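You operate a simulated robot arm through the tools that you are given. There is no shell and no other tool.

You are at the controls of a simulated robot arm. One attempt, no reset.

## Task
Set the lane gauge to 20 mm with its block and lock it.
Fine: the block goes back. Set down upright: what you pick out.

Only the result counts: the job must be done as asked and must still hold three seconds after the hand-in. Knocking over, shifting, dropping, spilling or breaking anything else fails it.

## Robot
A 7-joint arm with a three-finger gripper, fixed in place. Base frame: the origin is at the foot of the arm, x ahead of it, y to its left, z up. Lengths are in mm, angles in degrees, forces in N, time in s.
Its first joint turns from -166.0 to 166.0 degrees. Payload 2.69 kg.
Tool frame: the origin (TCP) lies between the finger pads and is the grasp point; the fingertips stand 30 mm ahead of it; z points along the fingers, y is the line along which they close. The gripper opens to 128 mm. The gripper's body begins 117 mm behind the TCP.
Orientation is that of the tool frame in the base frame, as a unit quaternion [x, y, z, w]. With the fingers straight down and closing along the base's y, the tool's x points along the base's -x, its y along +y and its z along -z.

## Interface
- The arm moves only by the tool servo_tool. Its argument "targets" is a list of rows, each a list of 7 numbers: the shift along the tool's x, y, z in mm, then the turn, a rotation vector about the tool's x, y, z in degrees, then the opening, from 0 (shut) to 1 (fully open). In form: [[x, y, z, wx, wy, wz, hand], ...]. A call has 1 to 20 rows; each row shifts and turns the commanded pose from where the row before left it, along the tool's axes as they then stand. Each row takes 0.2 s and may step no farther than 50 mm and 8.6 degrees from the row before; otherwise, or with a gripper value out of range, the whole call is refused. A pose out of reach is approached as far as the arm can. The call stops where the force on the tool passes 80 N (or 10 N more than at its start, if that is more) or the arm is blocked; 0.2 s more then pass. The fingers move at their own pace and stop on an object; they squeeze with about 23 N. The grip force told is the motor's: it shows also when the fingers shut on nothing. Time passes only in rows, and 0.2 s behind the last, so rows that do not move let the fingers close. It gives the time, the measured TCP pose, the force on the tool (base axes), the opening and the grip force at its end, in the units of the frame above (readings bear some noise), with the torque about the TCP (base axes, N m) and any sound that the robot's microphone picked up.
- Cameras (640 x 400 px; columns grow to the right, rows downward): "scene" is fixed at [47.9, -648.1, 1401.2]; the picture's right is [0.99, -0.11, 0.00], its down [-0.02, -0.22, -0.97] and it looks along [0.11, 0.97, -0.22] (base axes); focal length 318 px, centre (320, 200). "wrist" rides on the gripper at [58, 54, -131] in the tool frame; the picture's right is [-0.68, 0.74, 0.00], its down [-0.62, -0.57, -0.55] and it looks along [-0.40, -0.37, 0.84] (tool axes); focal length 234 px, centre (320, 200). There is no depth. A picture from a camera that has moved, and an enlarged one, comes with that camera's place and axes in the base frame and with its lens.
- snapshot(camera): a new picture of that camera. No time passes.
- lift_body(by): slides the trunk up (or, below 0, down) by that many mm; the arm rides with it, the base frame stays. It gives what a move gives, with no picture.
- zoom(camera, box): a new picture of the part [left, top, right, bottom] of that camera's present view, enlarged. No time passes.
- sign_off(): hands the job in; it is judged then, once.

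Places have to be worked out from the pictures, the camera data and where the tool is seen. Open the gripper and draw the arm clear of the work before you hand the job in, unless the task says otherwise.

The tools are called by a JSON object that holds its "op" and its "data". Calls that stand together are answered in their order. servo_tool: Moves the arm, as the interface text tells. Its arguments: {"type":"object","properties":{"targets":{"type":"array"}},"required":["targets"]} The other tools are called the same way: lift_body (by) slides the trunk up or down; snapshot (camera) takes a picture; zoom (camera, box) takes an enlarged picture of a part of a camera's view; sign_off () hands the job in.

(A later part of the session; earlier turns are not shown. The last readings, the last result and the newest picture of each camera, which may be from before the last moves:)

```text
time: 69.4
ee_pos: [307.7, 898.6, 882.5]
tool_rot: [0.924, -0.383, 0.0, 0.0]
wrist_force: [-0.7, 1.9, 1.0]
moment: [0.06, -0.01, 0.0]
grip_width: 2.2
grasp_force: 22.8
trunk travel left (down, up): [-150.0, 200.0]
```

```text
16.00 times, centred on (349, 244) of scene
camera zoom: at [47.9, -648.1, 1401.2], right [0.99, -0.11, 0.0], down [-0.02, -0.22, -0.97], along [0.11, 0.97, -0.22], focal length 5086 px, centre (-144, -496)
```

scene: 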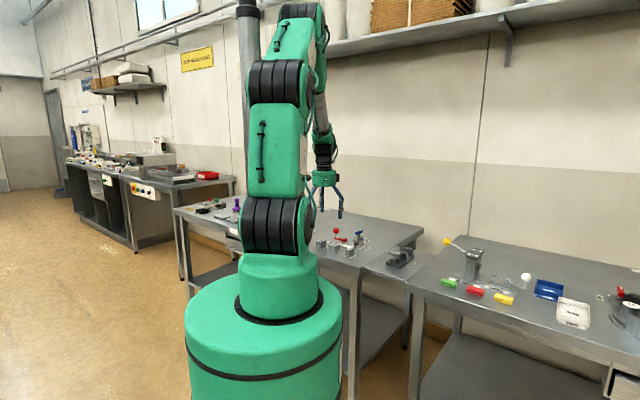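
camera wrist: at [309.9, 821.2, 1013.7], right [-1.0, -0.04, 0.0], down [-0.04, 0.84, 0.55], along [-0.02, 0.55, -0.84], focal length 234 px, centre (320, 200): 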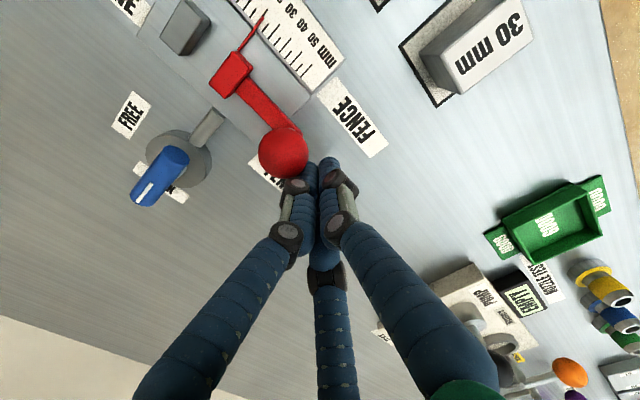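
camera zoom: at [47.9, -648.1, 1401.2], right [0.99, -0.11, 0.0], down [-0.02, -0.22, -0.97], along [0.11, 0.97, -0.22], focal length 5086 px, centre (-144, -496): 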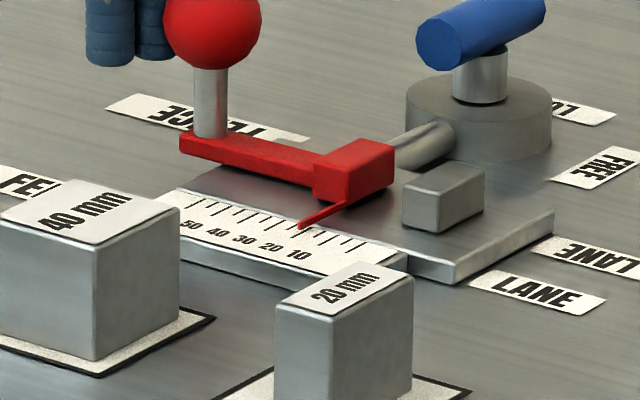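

The fence crept about 1 mm with under 2 N, so it does not seem locked. I'll push another 2 mm to be sure before reworking the lock.

{"op": "servo_tool", "data": {"targets": [[1, 0, 0, 0, 0, 0, 0], [1, 0, 0, 0, 0, 0, 0]]}}

{"op": "zoom", "data": {"camera": "scene", "box": [345, 225, 375, 245]}}

```text
time: 70.0
ee_pos: [308.2, 898.7, 883.3]
tool_rot: [0.924, -0.383, 0.0, 0.0]
wrist_force: [-13.3, 10.5, 0.2]
moment: [0.09, 0.12, 0.01]
grip_width: 2.1
grasp_force: 22.9
trunk travel left (down, up): [-150.0, 200.0]
```

```text
16.00 times, centred on (360, 235) of scene
camera zoom: at [47.9, -648.1, 1401.2], right [0.99, -0.11, 0.0], down [-0.02, -0.22, -0.97], along [0.11, 0.97, -0.22], focal length 5086 px, centre (-320, -360)
```

zoom: 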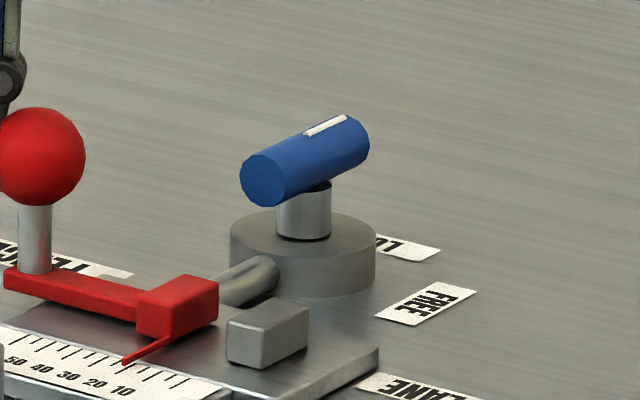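

At 17 N the fence no longer moves, so it is locked with about a millimetre of play. I'll read the camera position here to compare where the ball stops versus when the block was clamped.

{"op": "snapshot", "data": {"camera": "wrist"}}

{"op": "servo_tool", "data": {"targets": [[0.5, 0, 0, 0, 0, 0, 0], [0, 0, 0, 0, 0, 0, 0]]}}

{"op": "zoom", "data": {"camera": "wrist", "box": [140, 0, 340, 125]}}

```text
taken
camera wrist: at [310.7, 820.1, 1013.5], right [-1.0, -0.04, 0.0], down [-0.04, 0.83, 0.55], along [-0.02, 0.55, -0.84], focal length 234 px, centre (320, 200)
```

wrist: 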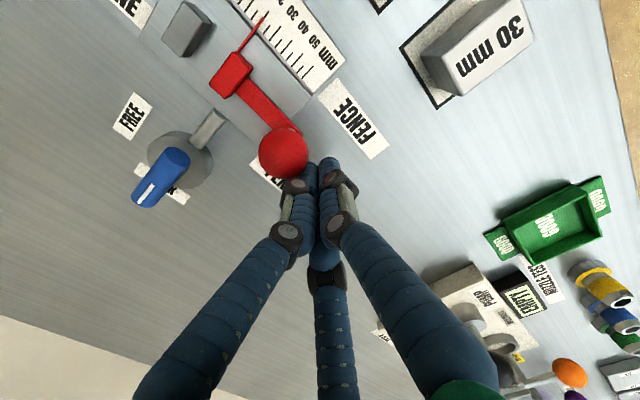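

```text
time: 70.6
ee_pos: [307.5, 898.8, 882.5]
tool_rot: [0.924, -0.382, 0.001, 0.001]
wrist_force: [-20.8, 16.4, -0.9]
moment: [0.18, 0.14, 0.07]
grip_width: 2.0
grasp_force: 22.2
trunk travel left (down, up): [-150.0, 200.0]
```

```text
3.20 times, centred on (240, 62) of wrist
camera zoom: at [310.8, 820.1, 1013.5], right [-1.0, -0.04, 0.0], down [-0.04, 0.84, 0.55], along [-0.02, 0.55, -0.84], focal length 749 px, centre (576, 640)
```

zoom: 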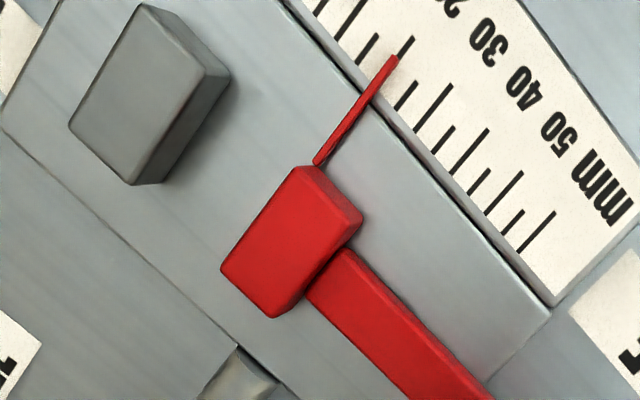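

The fence is locked with a small play; it now sits about 0.4 mm to the tight side. I'll back off and place the camera squarely above the gap to measure it precisely against the scale.

{"op": "servo_tool", "data": {"targets": [[-3, 0, 0, 0, 0, 0, 0], [-5, 0, 0, 0, 0, 0, 0], [0, 0, -24, 0, 0, 0, 0], [0, 0, -24, 0, 0, 0, 0], [37.3, -19.7, 0, 0, 0, 0, 0], [37.3, -19.7, 0, 0, 0, 0, 0], [37.3, -19.7, 0, 0, 0, 0, 0], [0, 0, 0, 0, 0, 7.833, 0], [0, 0, 0, 0, 0, 7.833, 0], [0, 0, 0, 0, 0, 7.833, 0], [0, 0, 0, 0, 0, 7.833, 0], [0, 0, 0, 0, 0, 7.833, 0], [0, 0, 0, 0, 0, 7.833, 0], [0, 0, 0, 0, 0, 0, 0]]}}

{"op": "snapshot", "data": {"camera": "wrist"}}

{"op": "zoom", "data": {"camera": "scene", "box": [345, 225, 375, 245]}}

```text
time: 73.6
ee_pos: [423.8, 865.8, 930.6]
tool_rot: [-0.695, 0.719, 0.0, -0.001]
wrist_force: [-0.2, 0.2, 0.6]
moment: [-0.01, -0.03, -0.03]
grip_width: 2.0
grasp_force: 23.1
trunk travel left (down, up): [-150.0, 200.0]
```

```text
taken
camera wrist: at [368.1, 809.9, 1061.6], right [-0.71, 0.7, 0.0], down [0.59, 0.6, 0.55], along [0.38, 0.39, -0.84], focal length 234 px, centre (320, 200)
```

wrist: 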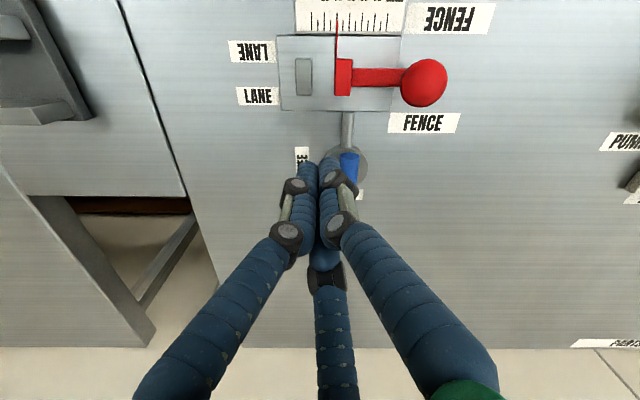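

```text
16.00 times, centred on (360, 235) of scene
camera zoom: at [47.9, -648.1, 1401.2], right [0.99, -0.11, 0.0], down [-0.02, -0.22, -0.97], along [0.11, 0.97, -0.22], focal length 5086 px, centre (-320, -360)
```

zoom: 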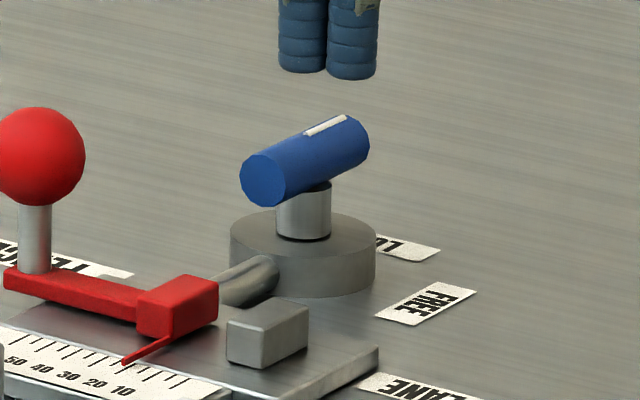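

Excellent: this view is square-on to the lane. I'll zoom in on the jaw, fence and ticks.

{"op": "zoom", "data": {"camera": "wrist", "box": [285, 5, 365, 105]}}

{"op": "zoom", "data": {"camera": "wrist", "box": [300, 0, 360, 40]}}

{"op": "zoom", "data": {"camera": "wrist", "box": [290, 55, 360, 100]}}

```text
4.00 times, centred on (325, 55) of wrist
camera zoom: at [368.1, 809.9, 1061.6], right [-0.71, 0.7, 0.0], down [0.59, 0.6, 0.55], along [0.38, 0.39, -0.84], focal length 937 px, centre (300, 780)
```

zoom: 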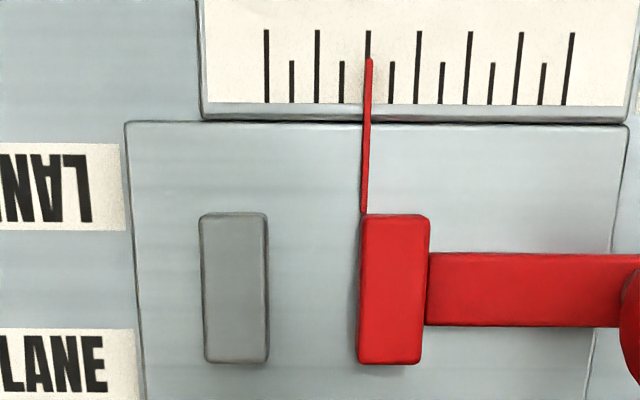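

```text
10.00 times, centred on (330, 20) of wrist
camera zoom: at [368.1, 809.9, 1061.6], right [-0.71, 0.7, 0.0], down [0.59, 0.6, 0.55], along [0.38, 0.39, -0.84], focal length 2342 px, centre (220, 2000)
```

zoom: 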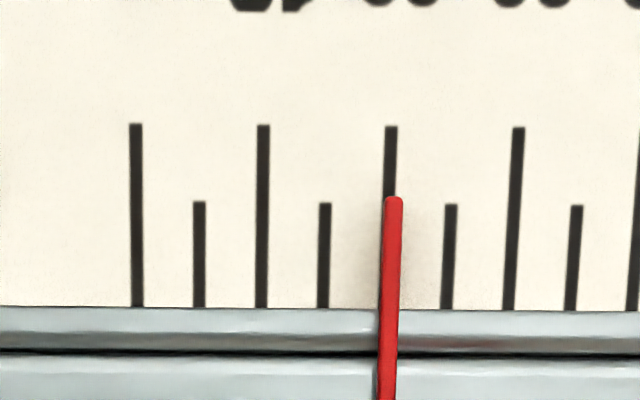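

```text
8.89 times, centred on (325, 78) of wrist
camera zoom: at [368.1, 809.9, 1061.6], right [-0.71, 0.7, 0.0], down [0.59, 0.6, 0.55], along [0.38, 0.39, -0.84], focal length 2082 px, centre (276, 1289)
```

zoom: 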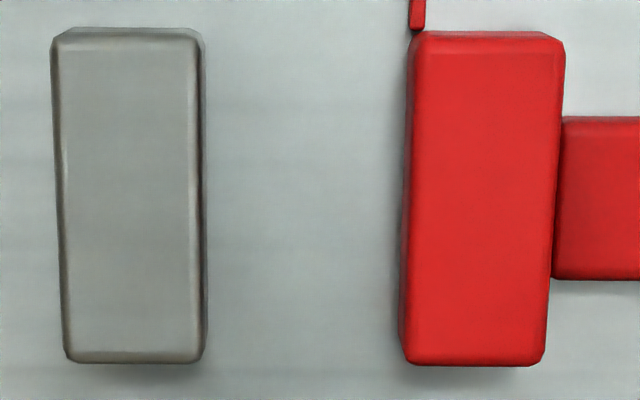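

Against the ticks, the gap reads about 19.55 mm with the fence at the tight end of its play. I'll nudge the ball back by about 0.45 mm from its jaw side, first positioning the bundle there.

{"op": "servo_tool", "data": {"targets": [[8.87, 33.2, 0, 0, 0, 0, 0], [8.87, 33.2, 0, 0, 0, 0, 0], [0, 0, 0, 0, 0, 0, 0]]}}

{"op": "snapshot", "data": {"camera": "wrist"}}

{"op": "zoom", "data": {"camera": "scene", "box": [335, 215, 375, 250]}}

```text
time: 74.4
ee_pos: [355.9, 848.6, 932.5]
tool_rot: [-0.695, 0.719, 0.0, 0.001]
wrist_force: [0.6, 0.2, -0.1]
moment: [0.05, -0.09, 0.01]
grip_width: 2.2
grasp_force: 23.2
trunk travel left (down, up): [-150.0, 200.0]
```

```text
taken
camera wrist: at [300.0, 793.3, 1062.5], right [-0.71, 0.7, 0.0], down [0.59, 0.6, 0.55], along [0.38, 0.39, -0.84], focal length 234 px, centre (320, 200)
```

wrist: 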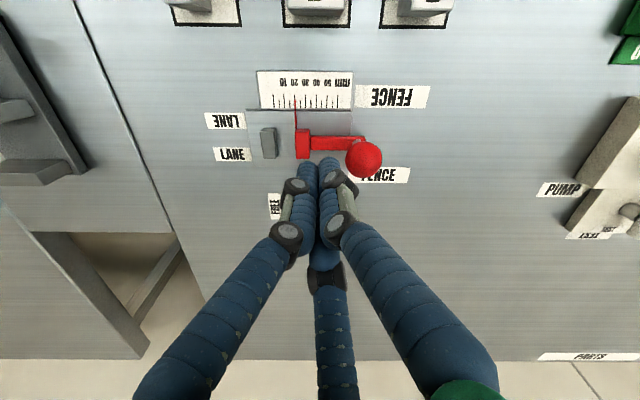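

```text
11.43 times, centred on (355, 232) of scene
camera zoom: at [47.9, -648.1, 1401.2], right [0.99, -0.11, 0.0], down [-0.02, -0.22, -0.97], along [0.11, 0.97, -0.22], focal length 3632 px, centre (-80, -171)
```

zoom: 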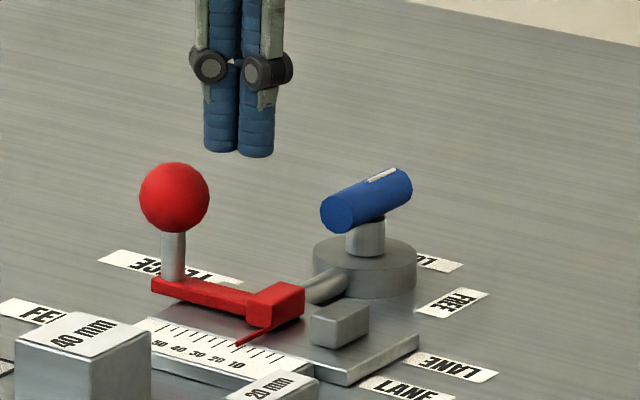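

The ball is about 8 mm from the bundle on its far side, well aligned. I'll descend to ball height.

{"op": "servo_tool", "data": {"targets": [[0, 0, 25, 0, 0, 0, 0], [0, 0, 24, 0, 0, 0, 0], [0, 0, 0, 0, 0, 0, 0]]}}

{"op": "snapshot", "data": {"camera": "wrist"}}

{"op": "zoom", "data": {"camera": "scene", "box": [335, 215, 375, 250]}}

```text
time: 75.2
ee_pos: [355.7, 850.5, 883.6]
tool_rot: [-0.695, 0.719, 0.001, -0.001]
wrist_force: [-0.2, 0.7, 0.3]
moment: [-0.07, 0.02, 0.0]
grip_width: 2.0
grasp_force: 22.9
trunk travel left (down, up): [-150.0, 200.0]
```

```text
taken
camera wrist: at [299.7, 794.8, 1014.1], right [-0.71, 0.7, 0.0], down [0.59, 0.6, 0.55], along [0.38, 0.39, -0.84], focal length 234 px, centre (320, 200)
```

wrist: 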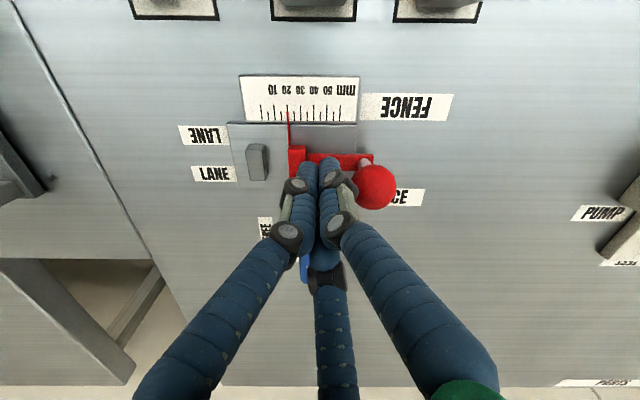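

```text
11.43 times, centred on (355, 232) of scene
camera zoom: at [47.9, -648.1, 1401.2], right [0.99, -0.11, 0.0], down [-0.02, -0.22, -0.97], along [0.11, 0.97, -0.22], focal length 3632 px, centre (-80, -171)
```

zoom: 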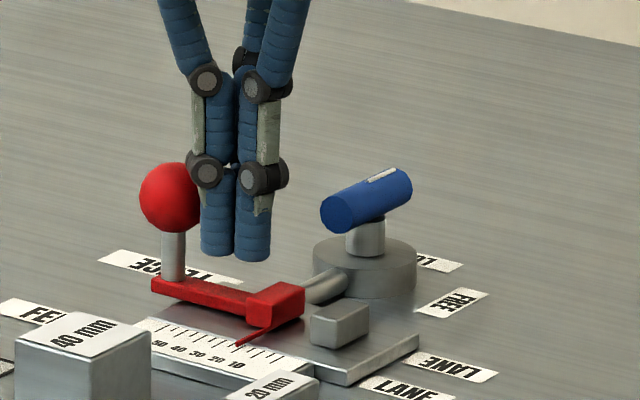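

I'll take a baseline of the pointer from here, then approach the ball in small steps.

{"op": "zoom", "data": {"camera": "wrist", "box": [260, 95, 320, 135]}}

{"op": "servo_tool", "data": {"targets": [[-1.7, 1.83, 0, 0, 0, 0, 0], [-1.7, 1.83, 0, 0, 0, 0, 0], [0, 0, 0, 0, 0, 0, 0]]}}

{"op": "zoom", "data": {"camera": "wrist", "box": [260, 95, 320, 135]}}

{"op": "snapshot", "data": {"camera": "wrist"}}

```text
10.00 times, centred on (290, 115) of wrist
camera zoom: at [299.7, 794.8, 1014.1], right [-0.71, 0.7, 0.0], down [0.59, 0.6, 0.55], along [0.38, 0.39, -0.84], focal length 2342 px, centre (620, 1050)
```

zoom: 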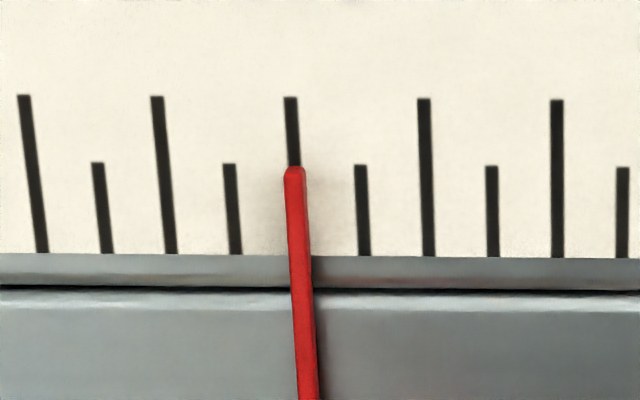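

```text
time: 76.0
ee_pos: [352.4, 853.7, 884.2]
tool_rot: [-0.695, 0.719, 0.0, 0.0]
wrist_force: [0.2, 1.1, 0.4]
moment: [0.03, 0.0, -0.04]
grip_width: 2.2
grasp_force: 23.0
trunk travel left (down, up): [-150.0, 200.0]
```

```text
10.00 times, centred on (290, 115) of wrist
camera zoom: at [297.1, 797.8, 1013.7], right [-0.71, 0.7, 0.0], down [0.59, 0.6, 0.55], along [0.38, 0.39, -0.84], focal length 2342 px, centre (620, 1050)
```

zoom: 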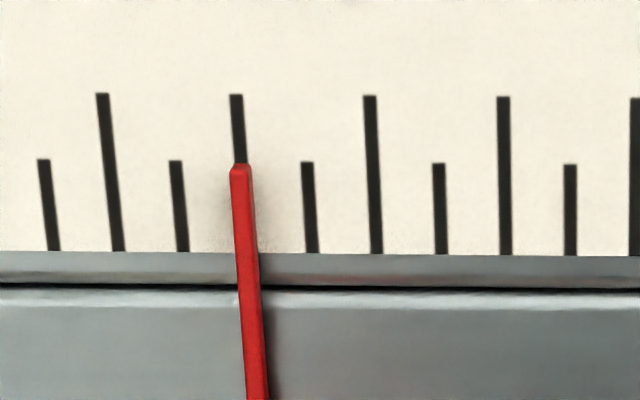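

```text
taken
camera wrist: at [297.1, 797.8, 1013.7], right [-0.71, 0.7, 0.0], down [0.59, 0.6, 0.55], along [0.38, 0.39, -0.84], focal length 234 px, centre (320, 200)
```

wrist: 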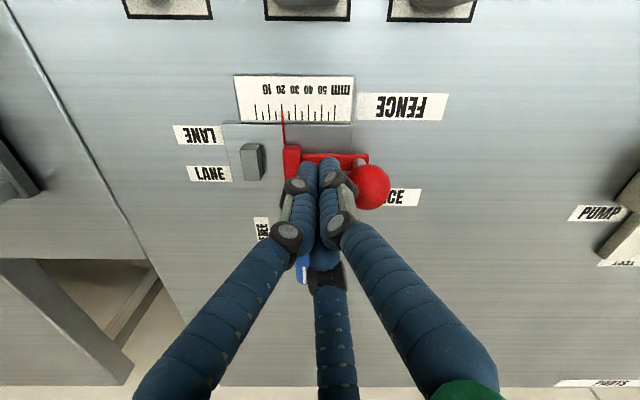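

From here 1 mm is about 13 pixels; the pointer's front edge needs to sit on the 20 tick, which means moving it back about 6 pixels. I'll step toward the ball carefully.

{"op": "servo_tool", "data": {"targets": [[-0.68, 0.73, 0, 0, 0, 0, 0], [0, 0, 0, 0, 0, 0, 0]]}}

{"op": "servo_tool", "data": {"targets": [[-0.34, 0.37, 0, 0, 0, 0, 0], [0, 0, 0, 0, 0, 0, 0]]}}

{"op": "zoom", "data": {"camera": "wrist", "box": [260, 95, 320, 135]}}

{"op": "zoom", "data": {"camera": "wrist", "box": [310, 140, 400, 230]}}

```text
time: 76.6
ee_pos: [351.6, 854.8, 882.5]
tool_rot: [-0.695, 0.719, 0.0, 0.0]
wrist_force: [-1.5, -0.4, 0.0]
moment: [0.02, 0.03, 0.01]
grip_width: 2.2
grasp_force: 23.2
trunk travel left (down, up): [-150.0, 200.0]
```

```text
time: 77.2
ee_pos: [351.3, 855.6, 883.7]
tool_rot: [-0.696, 0.718, 0.001, 0.0]
wrist_force: [-0.6, -0.2, -0.2]
moment: [0.03, 0.0, -0.02]
grip_width: 2.2
grasp_force: 23.1
trunk travel left (down, up): [-150.0, 200.0]
```

```text
10.00 times, centred on (290, 115) of wrist
camera zoom: at [296.2, 798.6, 1013.4], right [-0.71, 0.7, 0.0], down [0.59, 0.6, 0.55], along [0.38, 0.39, -0.84], focal length 2342 px, centre (620, 1050)
```

zoom: 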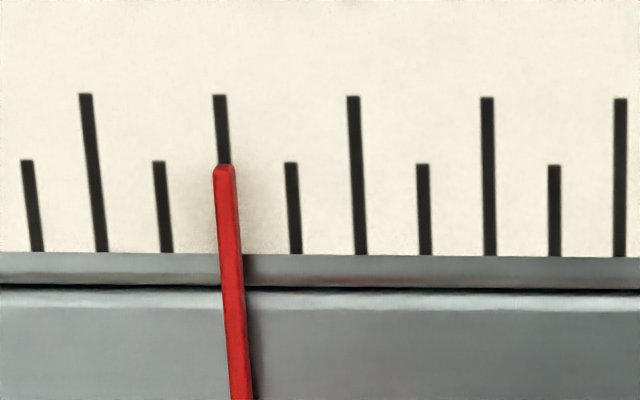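

```text
4.44 times, centred on (355, 185) of wrist
camera zoom: at [296.2, 798.6, 1013.4], right [-0.71, 0.7, 0.0], down [0.59, 0.6, 0.55], along [0.38, 0.39, -0.84], focal length 1041 px, centre (164, 267)
```

zoom: 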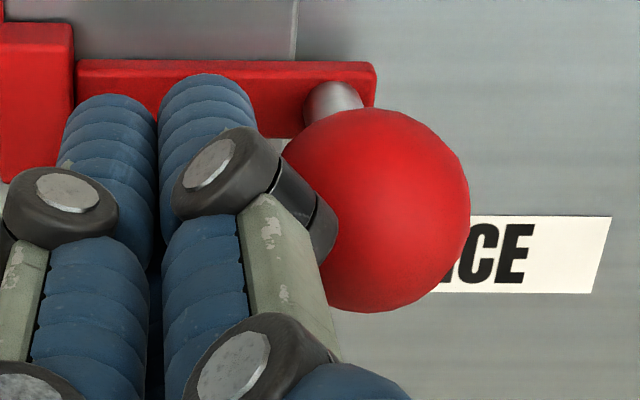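

Not yet touching; the knuckle is about to meet the ball. I'll continue in half-millimetre steps.

{"op": "servo_tool", "data": {"targets": [[-0.34, 0.37, 0, 0, 0, 0, 0], [0, 0, 0, 0, 0, 0, 0]]}}

{"op": "servo_tool", "data": {"targets": [[-0.34, 0.37, 0, 0, 0, 0, 0], [0, 0, 0, 0, 0, 0, 0]]}}

{"op": "zoom", "data": {"camera": "wrist", "box": [255, 95, 315, 135]}}

{"op": "zoom", "data": {"camera": "scene", "box": [345, 225, 375, 245]}}

```text
time: 77.8
ee_pos: [351.2, 854.6, 882.3]
tool_rot: [-0.696, 0.718, 0.0, 0.001]
wrist_force: [0.1, -0.1, 0.1]
moment: [-0.02, -0.02, -0.01]
grip_width: 2.3
grasp_force: 22.4
trunk travel left (down, up): [-150.0, 200.0]
```

```text
time: 78.4
ee_pos: [352.3, 855.3, 881.8]
tool_rot: [-0.695, 0.719, 0.0, 0.0]
wrist_force: [-0.1, -0.3, -0.6]
moment: [-0.04, -0.02, 0.0]
grip_width: 2.2
grasp_force: 22.8
trunk travel left (down, up): [-150.0, 200.0]
```

```text
10.00 times, centred on (285, 115) of wrist
camera zoom: at [296.0, 799.0, 1012.9], right [-0.71, 0.7, 0.0], down [0.59, 0.6, 0.55], along [0.38, 0.39, -0.84], focal length 2342 px, centre (670, 1050)
```

zoom: 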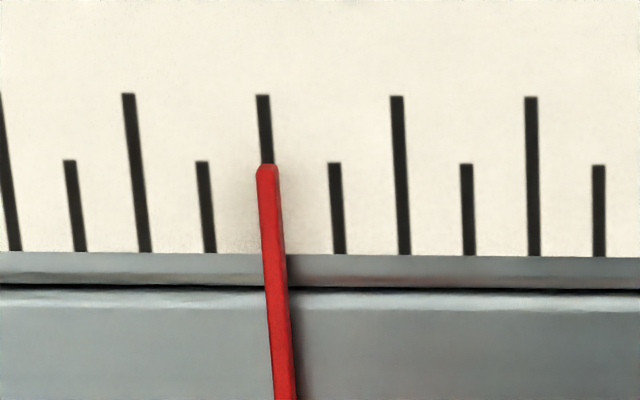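

```text
16.00 times, centred on (360, 235) of scene
camera zoom: at [47.9, -648.1, 1401.2], right [0.99, -0.11, 0.0], down [-0.02, -0.22, -0.97], along [0.11, 0.97, -0.22], focal length 5086 px, centre (-320, -360)
```

zoom: 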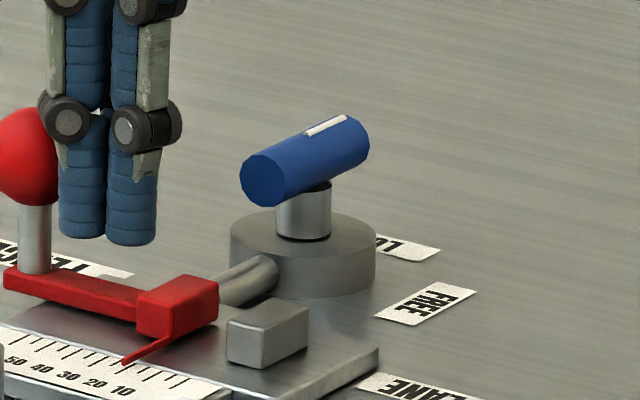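

Still no contact. Continuing.

{"op": "servo_tool", "data": {"targets": [[-0.5, 0.55, 0, 0, 0, 0, 0], [0, 0, 0, 0, 0, 0, 0]]}}

{"op": "zoom", "data": {"camera": "wrist", "box": [255, 95, 315, 135]}}

{"op": "servo_tool", "data": {"targets": [[-0.34, 0.37, 0, 0, 0, 0, 0], [0, 0, 0, 0, 0, 0, 0]]}}

{"op": "zoom", "data": {"camera": "wrist", "box": [255, 95, 315, 135]}}

```text
time: 79.0
ee_pos: [353.0, 855.5, 882.5]
tool_rot: [-0.695, 0.719, 0.0, 0.0]
wrist_force: [-0.3, -0.3, -0.6]
moment: [-0.01, 0.01, 0.02]
grip_width: 2.4
grasp_force: 22.9
trunk travel left (down, up): [-150.0, 200.0]
```

```text
10.00 times, centred on (285, 115) of wrist
camera zoom: at [296.1, 799.7, 1012.9], right [-0.71, 0.7, 0.0], down [0.59, 0.6, 0.55], along [0.38, 0.39, -0.84], focal length 2342 px, centre (670, 1050)
```

zoom: 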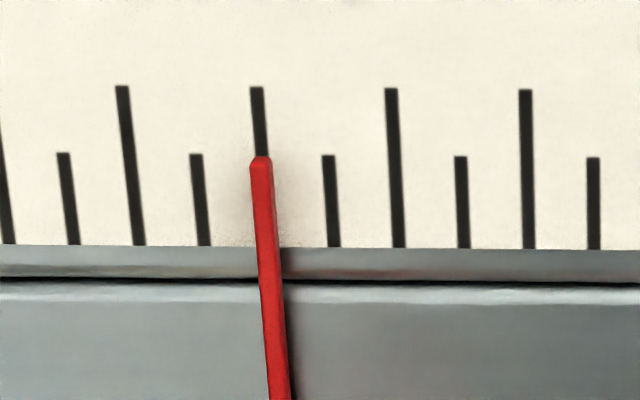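

```text
time: 79.6
ee_pos: [352.3, 857.0, 881.4]
tool_rot: [-0.695, 0.719, 0.0, 0.0]
wrist_force: [0.6, -0.3, 0.5]
moment: [0.04, -0.01, 0.02]
grip_width: 2.1
grasp_force: 22.9
trunk travel left (down, up): [-150.0, 200.0]
```

```text
10.00 times, centred on (285, 115) of wrist
camera zoom: at [295.8, 800.0, 1012.5], right [-0.71, 0.7, 0.0], down [0.59, 0.6, 0.55], along [0.38, 0.39, -0.84], focal length 2342 px, centre (670, 1050)
```

zoom: 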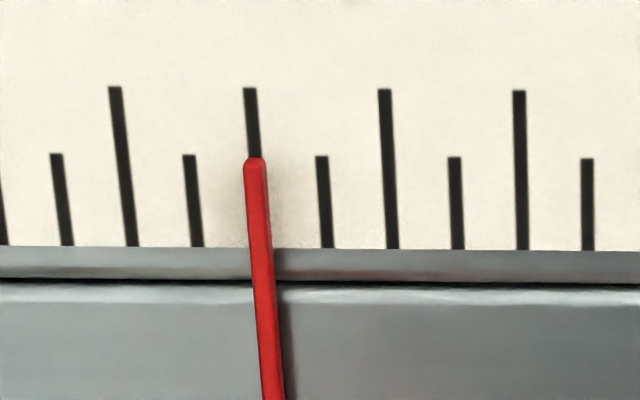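

Pointer unchanged, so no contact yet. Two more small steps.

{"op": "servo_tool", "data": {"targets": [[-0.34, 0.37, 0, 0, 0, 0, 0], [0, 0, 0, 0, 0, 0, 0]]}}

{"op": "servo_tool", "data": {"targets": [[-0.34, 0.37, 0, 0, 0, 0, 0], [0, 0, 0, 0, 0, 0, 0]]}}

{"op": "zoom", "data": {"camera": "wrist", "box": [255, 95, 315, 135]}}

```text
time: 80.2
ee_pos: [350.1, 856.3, 881.4]
tool_rot: [-0.696, 0.718, 0.0, 0.0]
wrist_force: [-0.2, 0.5, -0.2]
moment: [0.03, -0.02, -0.02]
grip_width: 2.3
grasp_force: 23.2
trunk travel left (down, up): [-150.0, 200.0]
```

```text
time: 80.8
ee_pos: [349.8, 858.0, 880.6]
tool_rot: [-0.695, 0.719, 0.0, 0.0]
wrist_force: [-0.4, -2.0, 0.1]
moment: [-0.03, -0.02, 0.05]
grip_width: 2.3
grasp_force: 23.1
trunk travel left (down, up): [-150.0, 200.0]
```

```text
10.00 times, centred on (285, 115) of wrist
camera zoom: at [294.6, 800.5, 1012.5], right [-0.71, 0.7, 0.0], down [0.59, 0.6, 0.55], along [0.38, 0.39, -0.84], focal length 2342 px, centre (670, 1050)
```

zoom: 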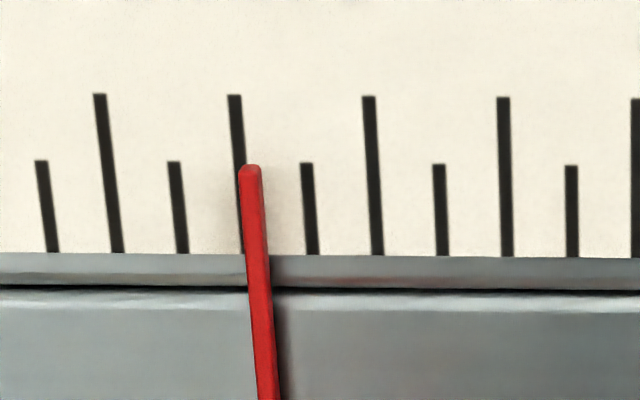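

The pointer moved about 0.7 mm back. I'll retract and measure the gap from overhead again.

{"op": "servo_tool", "data": {"targets": [[1.36, -1.46, 0, 0, 0, 0, 0], [2.73, -2.93, 0, 0, 0, 0, 0], [0, 0, -24, 0, 0, 0, 0], [0, 0, -25, 0, 0, 0, 0], [-8, -34.4, 0, 0, 0, 0, 0], [-8, -34.4, 0, 0, 0, 0, 0], [0, 0, 0, 0, 0, 0, 0]]}}

{"op": "zoom", "data": {"camera": "wrist", "box": [285, 5, 365, 105]}}

{"op": "zoom", "data": {"camera": "wrist", "box": [300, 0, 360, 40]}}

{"op": "zoom", "data": {"camera": "wrist", "box": [290, 55, 360, 100]}}

{"op": "zoom", "data": {"camera": "scene", "box": [345, 225, 375, 245]}}

```text
time: 82.4
ee_pos: [424.2, 864.9, 931.5]
tool_rot: [-0.695, 0.719, 0.0, 0.0]
wrist_force: [0.4, -0.1, -0.1]
moment: [-0.02, 0.09, -0.02]
grip_width: 2.3
grasp_force: 22.8
trunk travel left (down, up): [-150.0, 200.0]
```

```text
4.00 times, centred on (325, 55) of wrist
camera zoom: at [367.6, 810.5, 1062.2], right [-0.71, 0.7, 0.0], down [0.59, 0.6, 0.55], along [0.38, 0.39, -0.84], focal length 937 px, centre (300, 780)
```

zoom: 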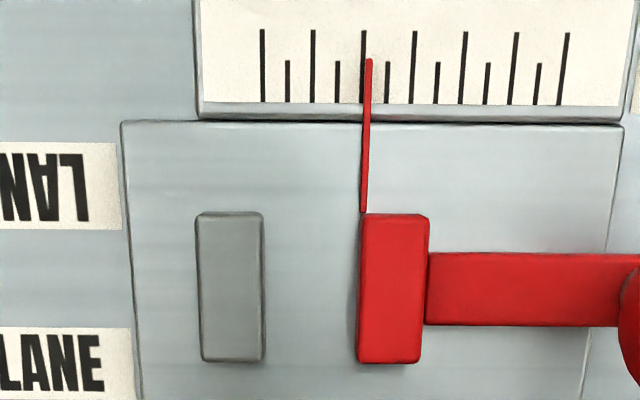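

```text
10.00 times, centred on (330, 20) of wrist
camera zoom: at [367.6, 810.5, 1062.2], right [-0.71, 0.7, 0.0], down [0.59, 0.6, 0.55], along [0.38, 0.39, -0.84], focal length 2342 px, centre (220, 2000)
```

zoom: 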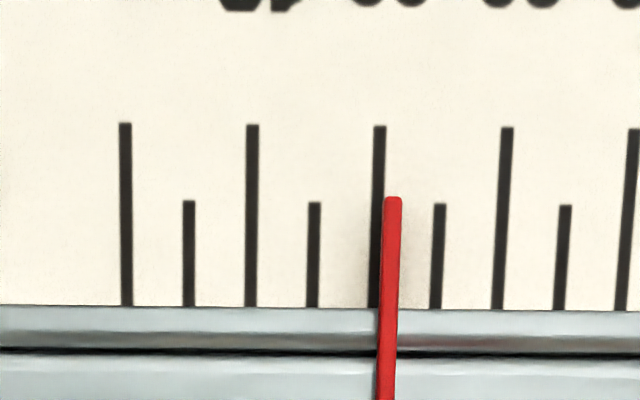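

```text
8.89 times, centred on (325, 78) of wrist
camera zoom: at [367.6, 810.5, 1062.2], right [-0.71, 0.7, 0.0], down [0.59, 0.6, 0.55], along [0.38, 0.39, -0.84], focal length 2082 px, centre (276, 1289)
```

zoom: 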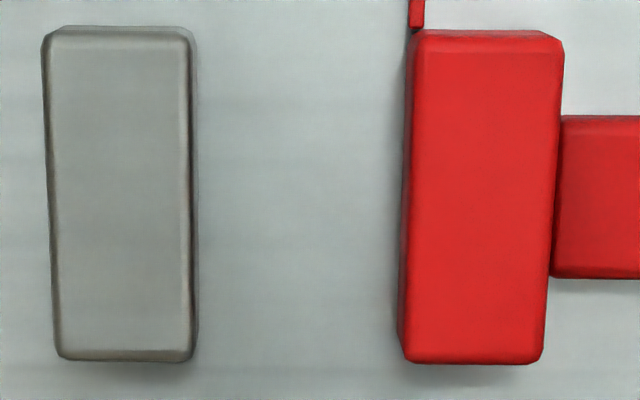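

```text
16.00 times, centred on (360, 235) of scene
camera zoom: at [47.9, -648.1, 1401.2], right [0.99, -0.11, 0.0], down [-0.02, -0.22, -0.97], along [0.11, 0.97, -0.22], focal length 5086 px, centre (-320, -360)
```

zoom: 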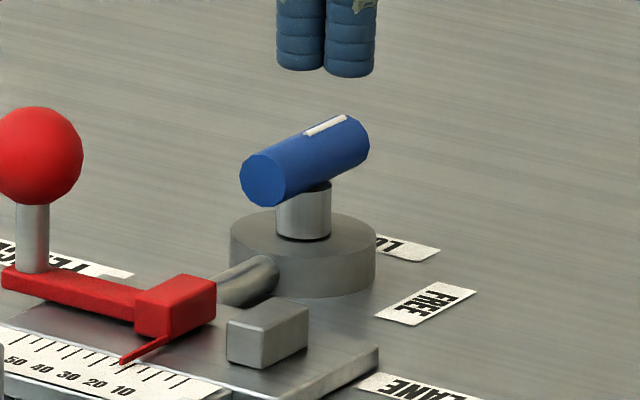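

The gap now measures about 20.35–20.4 mm, a bit wide. I'll go behind the ball and nudge it forward about 0.35 mm in finer steps, watching the pointer.

{"op": "servo_tool", "data": {"targets": [[0, 0, -15, 0, 0, 0, 0], [-11.3, 40.9, 0, 0, 0, 0, 0], [-11.3, 40.9, 0, 0, 0, 0, 0], [-11.3, 40.9, 0, 0, 0, 0, 0], [0, 0, 0, 0, 0, 0, 0]]}}

{"op": "snapshot", "data": {"camera": "wrist"}}

```text
time: 83.6
ee_pos: [300.7, 904.3, 945.4]
tool_rot: [-0.695, 0.719, 0.0, 0.001]
wrist_force: [-0.5, 0.6, 0.3]
moment: [0.01, -0.08, -0.02]
grip_width: 2.3
grasp_force: 22.6
trunk travel left (down, up): [-150.0, 200.0]
```

```text
taken
camera wrist: at [244.5, 848.7, 1076.0], right [-0.71, 0.7, 0.0], down [0.59, 0.6, 0.55], along [0.38, 0.39, -0.84], focal length 234 px, centre (320, 200)
```

wrist: 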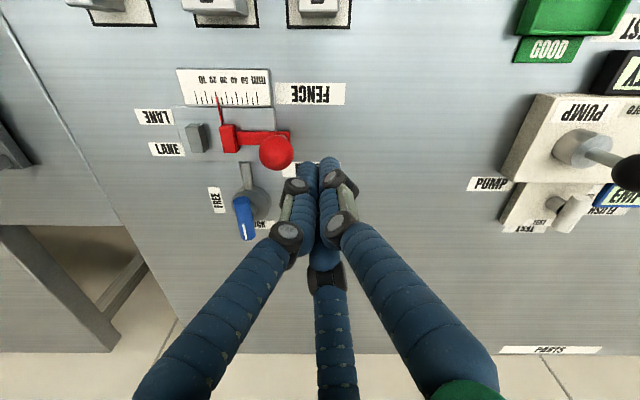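

I'm behind the ball again with a clear view of the pointer. I'll descend and approach to just short of contact.

{"op": "servo_tool", "data": {"targets": [[0, 0, 31, 0, 0, 0, 0], [0, 0, 32, 0, 0, 0, 0], [2.05, -2.19, 0, 0, 0, 0, 0], [2.05, -2.19, 0, 0, 0, 0, 0], [0, 0, 0, 0, 0, 0, 0]]}}

{"op": "snapshot", "data": {"camera": "wrist"}}

{"op": "zoom", "data": {"camera": "wrist", "box": [170, 75, 240, 125]}}

```text
time: 84.8
ee_pos: [305.4, 900.5, 882.4]
tool_rot: [-0.695, 0.719, 0.001, 0.0]
wrist_force: [-0.5, -0.4, 0.4]
moment: [0.02, 0.04, 0.01]
grip_width: 2.2
grasp_force: 22.8
trunk travel left (down, up): [-150.0, 200.0]
```

```text
taken
camera wrist: at [250.1, 844.2, 1013.1], right [-0.71, 0.7, 0.0], down [0.59, 0.6, 0.55], along [0.38, 0.39, -0.84], focal length 234 px, centre (320, 200)
```

wrist: 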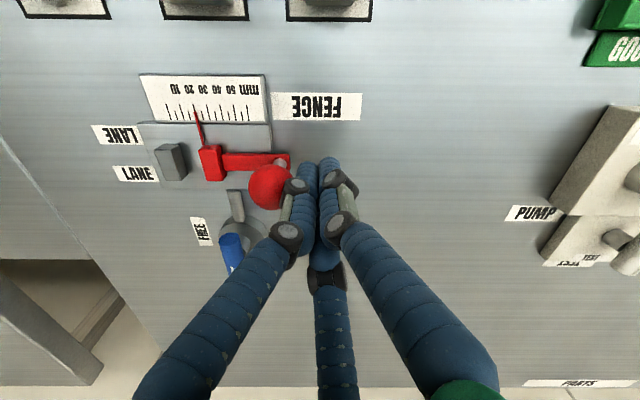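

```text
8.00 times, centred on (205, 100) of wrist
camera zoom: at [250.1, 844.2, 1013.1], right [-0.71, 0.7, 0.0], down [0.59, 0.6, 0.55], along [0.38, 0.39, -0.84], focal length 1873 px, centre (1240, 1000)
```

zoom: 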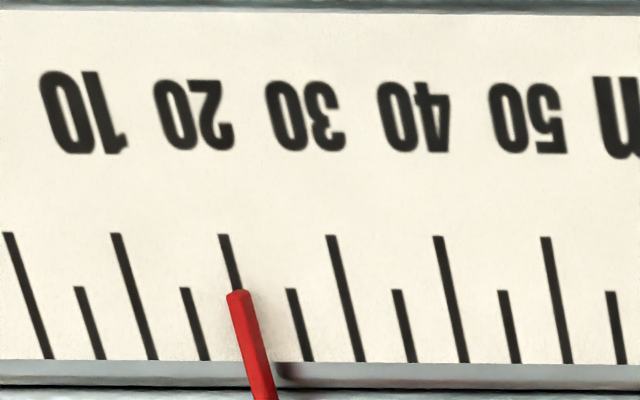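

About 1 mm from contact. I'll step in 0.3 mm increments and watch the pointer against the 20 tick.

{"op": "servo_tool", "data": {"targets": [[0.34, -0.37, 0, 0, 0, 0, 0], [0, 0, 0, 0, 0, 0, 0]]}}

{"op": "servo_tool", "data": {"targets": [[0.2, -0.22, 0, 0, 0, 0, 0], [0, 0, 0, 0, 0, 0, 0]]}}

{"op": "zoom", "data": {"camera": "wrist", "box": [170, 75, 240, 125]}}

```text
time: 85.4
ee_pos: [306.1, 900.1, 881.7]
tool_rot: [-0.695, 0.719, 0.0, 0.0]
wrist_force: [-0.2, 0.5, -0.5]
moment: [-0.03, -0.03, 0.0]
grip_width: 2.3
grasp_force: 23.1
trunk travel left (down, up): [-150.0, 200.0]
```

```text
time: 86.0
ee_pos: [306.1, 899.7, 882.8]
tool_rot: [-0.695, 0.719, 0.0, -0.001]
wrist_force: [-0.1, 0.8, 0.7]
moment: [0.01, 0.02, 0.0]
grip_width: 2.0
grasp_force: 23.5
trunk travel left (down, up): [-150.0, 200.0]
```

```text
8.00 times, centred on (205, 100) of wrist
camera zoom: at [250.5, 843.3, 1013.4], right [-0.71, 0.7, 0.0], down [0.59, 0.6, 0.55], along [0.38, 0.39, -0.84], focal length 1873 px, centre (1240, 1000)
```

zoom: 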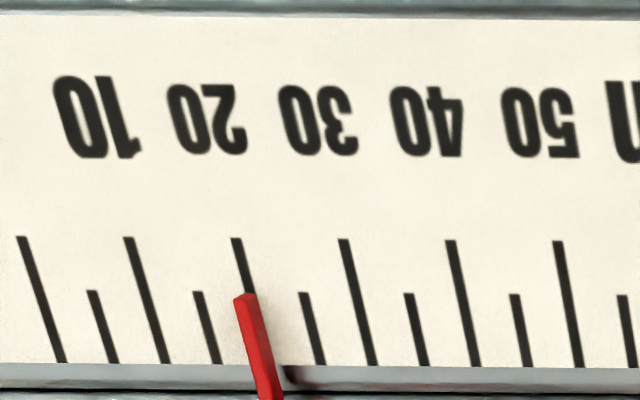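

The pointer has moved forward by about 0.45 mm. I'll retract and re-measure from overhead.

{"op": "servo_tool", "data": {"targets": [[-2.05, 2.19, 0, 0, 0, 0, 0], [-2.73, 2.93, 0, 0, 0, 0, 0], [0, 0, -30, 0, 0, 0, 0], [0, 0, -33, 0, 0, 0, 0], [11.3, -40.9, 0, 0, 0, 0, 0], [11.3, -40.9, 0, 0, 0, 0, 0], [11.3, -40.9, 0, 0, 0, 0, 0], [0, 0, 15, 0, 0, 0, 0], [0, 0, 0, 0, 0, 0, 0]]}}

{"op": "zoom", "data": {"camera": "wrist", "box": [285, 5, 365, 105]}}

{"op": "zoom", "data": {"camera": "wrist", "box": [300, 0, 360, 40]}}

{"op": "zoom", "data": {"camera": "wrist", "box": [290, 55, 360, 100]}}

{"op": "zoom", "data": {"camera": "scene", "box": [345, 225, 375, 245]}}

```text
time: 88.0
ee_pos: [423.1, 866.4, 931.3]
tool_rot: [-0.695, 0.719, 0.0, 0.0]
wrist_force: [0.1, 0.9, -0.8]
moment: [0.0, -0.01, -0.02]
grip_width: 2.1
grasp_force: 23.1
trunk travel left (down, up): [-150.0, 200.0]
```

```text
4.00 times, centred on (325, 55) of wrist
camera zoom: at [368.1, 811.2, 1061.5], right [-0.71, 0.7, 0.0], down [0.59, 0.6, 0.55], along [0.38, 0.39, -0.84], focal length 937 px, centre (300, 780)
```

zoom: 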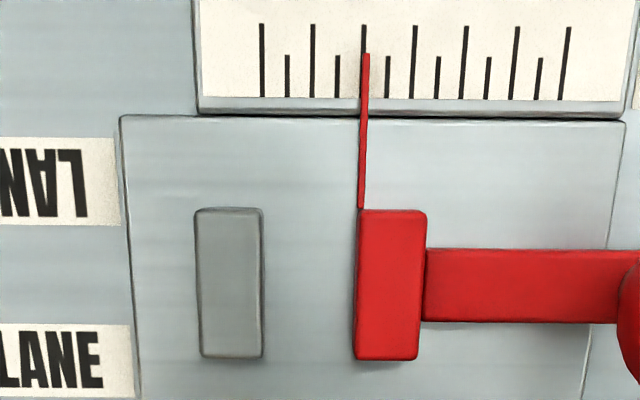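

```text
10.00 times, centred on (330, 20) of wrist
camera zoom: at [368.1, 811.2, 1061.5], right [-0.71, 0.7, 0.0], down [0.59, 0.6, 0.55], along [0.38, 0.39, -0.84], focal length 2342 px, centre (220, 2000)
```

zoom: 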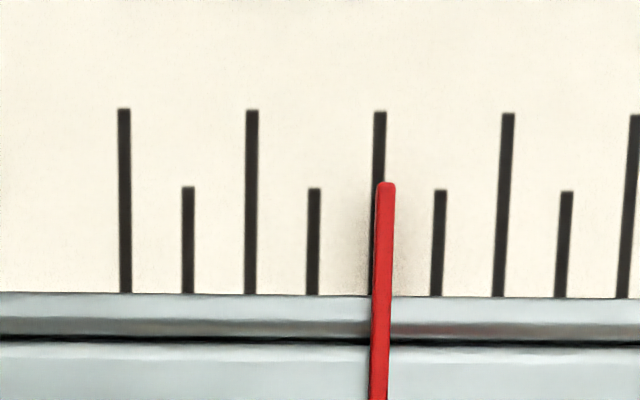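

```text
8.89 times, centred on (325, 78) of wrist
camera zoom: at [368.1, 811.2, 1061.5], right [-0.71, 0.7, 0.0], down [0.59, 0.6, 0.55], along [0.38, 0.39, -0.84], focal length 2082 px, centre (276, 1289)
```

zoom: 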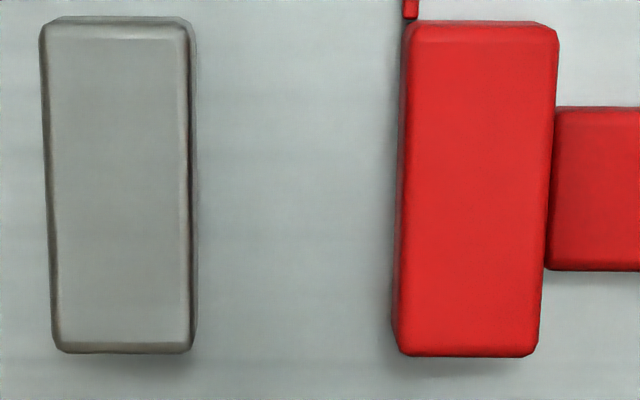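

```text
16.00 times, centred on (360, 235) of scene
camera zoom: at [47.9, -648.1, 1401.2], right [0.99, -0.11, 0.0], down [-0.02, -0.22, -0.97], along [0.11, 0.97, -0.22], focal length 5086 px, centre (-320, -360)
```

zoom: 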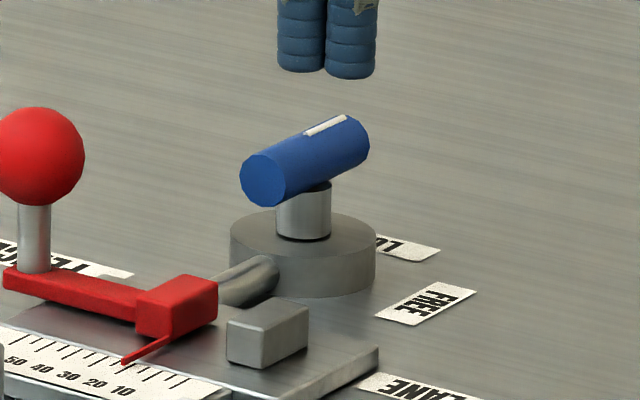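

The gap now measures about 19.8–19.9 mm and the scene view matches the seated position, so the setting is good and locked. I'll check how the block stands in its nest.

{"op": "servo_tool", "data": {"targets": [[0, 0, -30, 0, 0, 0, 0], [43.8, 14.7, 0, 0, 0, 0, 0], [43.8, 14.7, 0, 0, 0, 0, 0], [43.8, 14.7, 0, 0, 0, 0, 0], [0, 0, 0, 0, 0, 0, 0]]}}

{"op": "snapshot", "data": {"camera": "wrist"}}

{"op": "zoom", "data": {"camera": "scene", "box": [335, 235, 375, 265]}}

```text
time: 89.2
ee_pos: [375.2, 735.5, 962.0]
tool_rot: [-0.696, 0.718, 0.001, 0.001]
wrist_force: [-0.4, -0.6, 0.6]
moment: [0.02, -0.01, -0.01]
grip_width: 2.4
grasp_force: 22.9
trunk travel left (down, up): [-150.0, 200.0]
```

```text
taken
camera wrist: at [318.2, 680.1, 1091.8], right [-0.71, 0.7, 0.0], down [0.59, 0.6, 0.55], along [0.38, 0.39, -0.84], focal length 234 px, centre (320, 200)
```

wrist: 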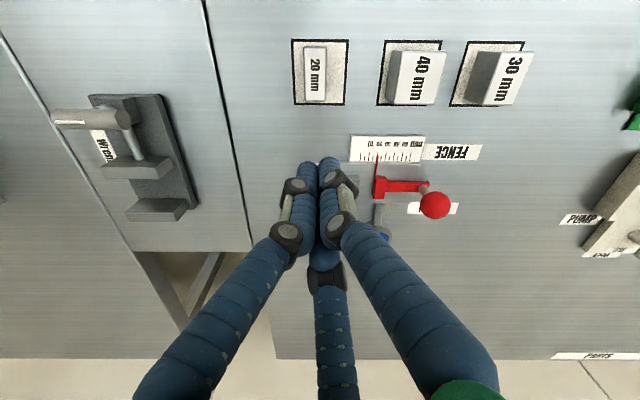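

```text
13.33 times, centred on (355, 250) of scene
camera zoom: at [47.9, -648.1, 1401.2], right [0.99, -0.11, 0.0], down [-0.02, -0.22, -0.97], along [0.11, 0.97, -0.22], focal length 4238 px, centre (-147, -467)
```

zoom: 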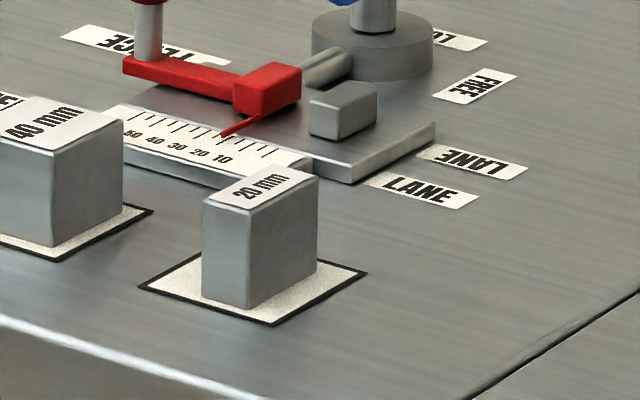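

{"op": "zoom", "data": {"camera": "wrist", "box": [280, 25, 360, 115]}}

```text
4.44 times, centred on (320, 70) of wrist
camera zoom: at [318.2, 680.1, 1091.8], right [-0.71, 0.7, 0.0], down [0.59, 0.6, 0.55], along [0.38, 0.39, -0.84], focal length 1041 px, centre (320, 778)
```

zoom: 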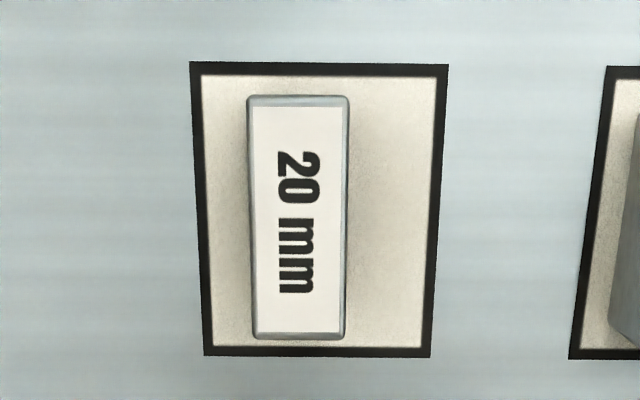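

The block stands upright and fully inside its nest outline. I'll raise the arm, draw it back clear of the bench, and open the gripper.

{"op": "servo_tool", "data": {"targets": [[0, 0, -40, 0, 0, 0, 0], [0, 0, -40, 0, 0, 0, 0.5], [40, 20, 0, 0, 0, 0, 1.0], [40, 20, 0, 0, 0, 0, 1.0], [40, 20, 0, 0, 0, 0, 1.0], [0, 0, 0, 0, 0, 0, 1.0], [0, 0, 0, 0, 0, 0, 1.0]]}}

{"op": "zoom", "data": {"camera": "scene", "box": [310, 200, 400, 270]}}

{"op": "zoom", "data": {"camera": "scene", "box": [345, 225, 375, 245]}}

{"op": "snapshot", "data": {"camera": "scene"}}

```text
time: 90.8
ee_pos: [310.3, 617.0, 1040.6]
tool_rot: [-0.695, 0.719, -0.001, 0.0]
wrist_force: [0.3, -0.4, -0.6]
moment: [-0.03, -0.03, -0.03]
grip_width: 127.8
grasp_force: 0.0
trunk travel left (down, up): [-150.0, 200.0]
```

```text
5.71 times, centred on (355, 235) of scene
camera zoom: at [47.9, -648.1, 1401.2], right [0.99, -0.11, 0.0], down [-0.02, -0.22, -0.97], along [0.11, 0.97, -0.22], focal length 1816 px, centre (120, 0)
```

zoom: 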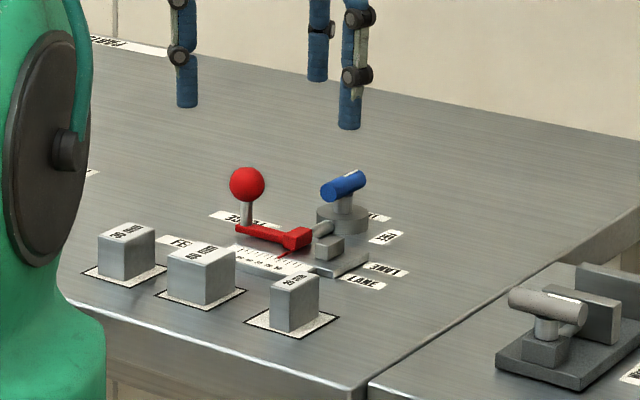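

```text
16.00 times, centred on (360, 235) of scene
camera zoom: at [47.9, -648.1, 1401.2], right [0.99, -0.11, 0.0], down [-0.02, -0.22, -0.97], along [0.11, 0.97, -0.22], focal length 5086 px, centre (-320, -360)
```

zoom: 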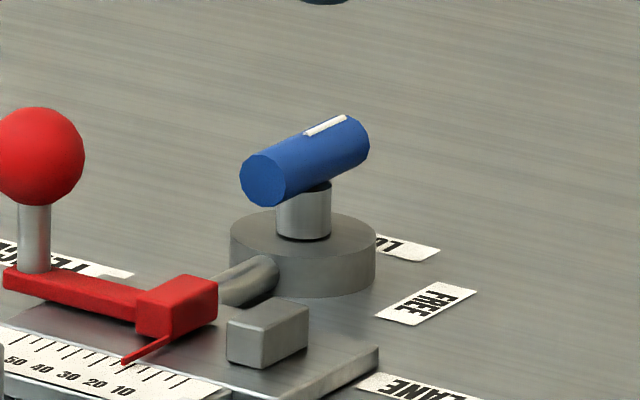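

```text
taken
```

scene: 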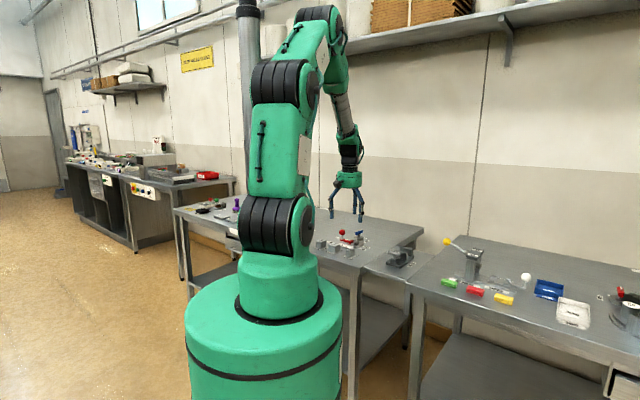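

Before handing in, I want to be sure the lock holds in the opening direction too, since the fence moved easily that way. I'll go back with shut fingers to the jaw side of the ball for a test push.

{"op": "servo_tool", "data": {"targets": [[-46.9, -7.6, 8, 0, 0, 0, 0], [-46.9, -7.6, 8, 0, 0, 0, 0], [-46.9, -7.6, 8, 0, 0, 0, 0], [-46.9, -7.6, 8, 0, 0, 0, 0], [-46.9, -7.6, 8, 0, 0, 0, 0], [0, 0, 40, 0, 0, 0, 0], [0, 0, 30, 0, 0, 0, 0], [0, 0, 0, 0, 0, 0, 0]]}}

{"op": "snapshot", "data": {"camera": "wrist"}}

```text
time: 92.6
ee_pos: [356.0, 850.4, 930.9]
tool_rot: [-0.695, 0.719, 0.001, 0.0]
wrist_force: [0.4, 0.0, -0.4]
moment: [-0.03, 0.01, 0.03]
grip_width: 2.1
grasp_force: 23.5
trunk travel left (down, up): [-150.0, 200.0]
```

```text
taken
camera wrist: at [300.0, 795.8, 1061.6], right [-0.71, 0.7, 0.0], down [0.59, 0.6, 0.55], along [0.38, 0.39, -0.84], focal length 234 px, centre (320, 200)
```

wrist: 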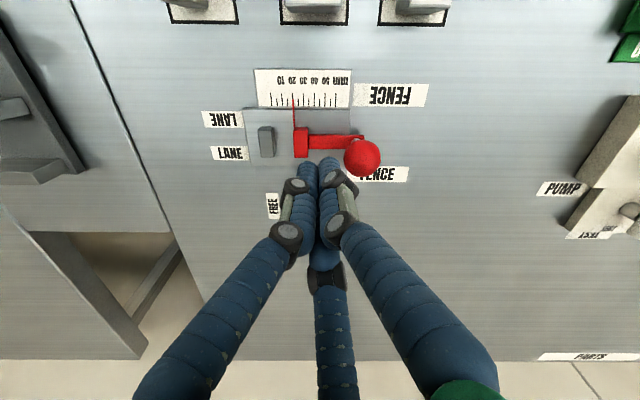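

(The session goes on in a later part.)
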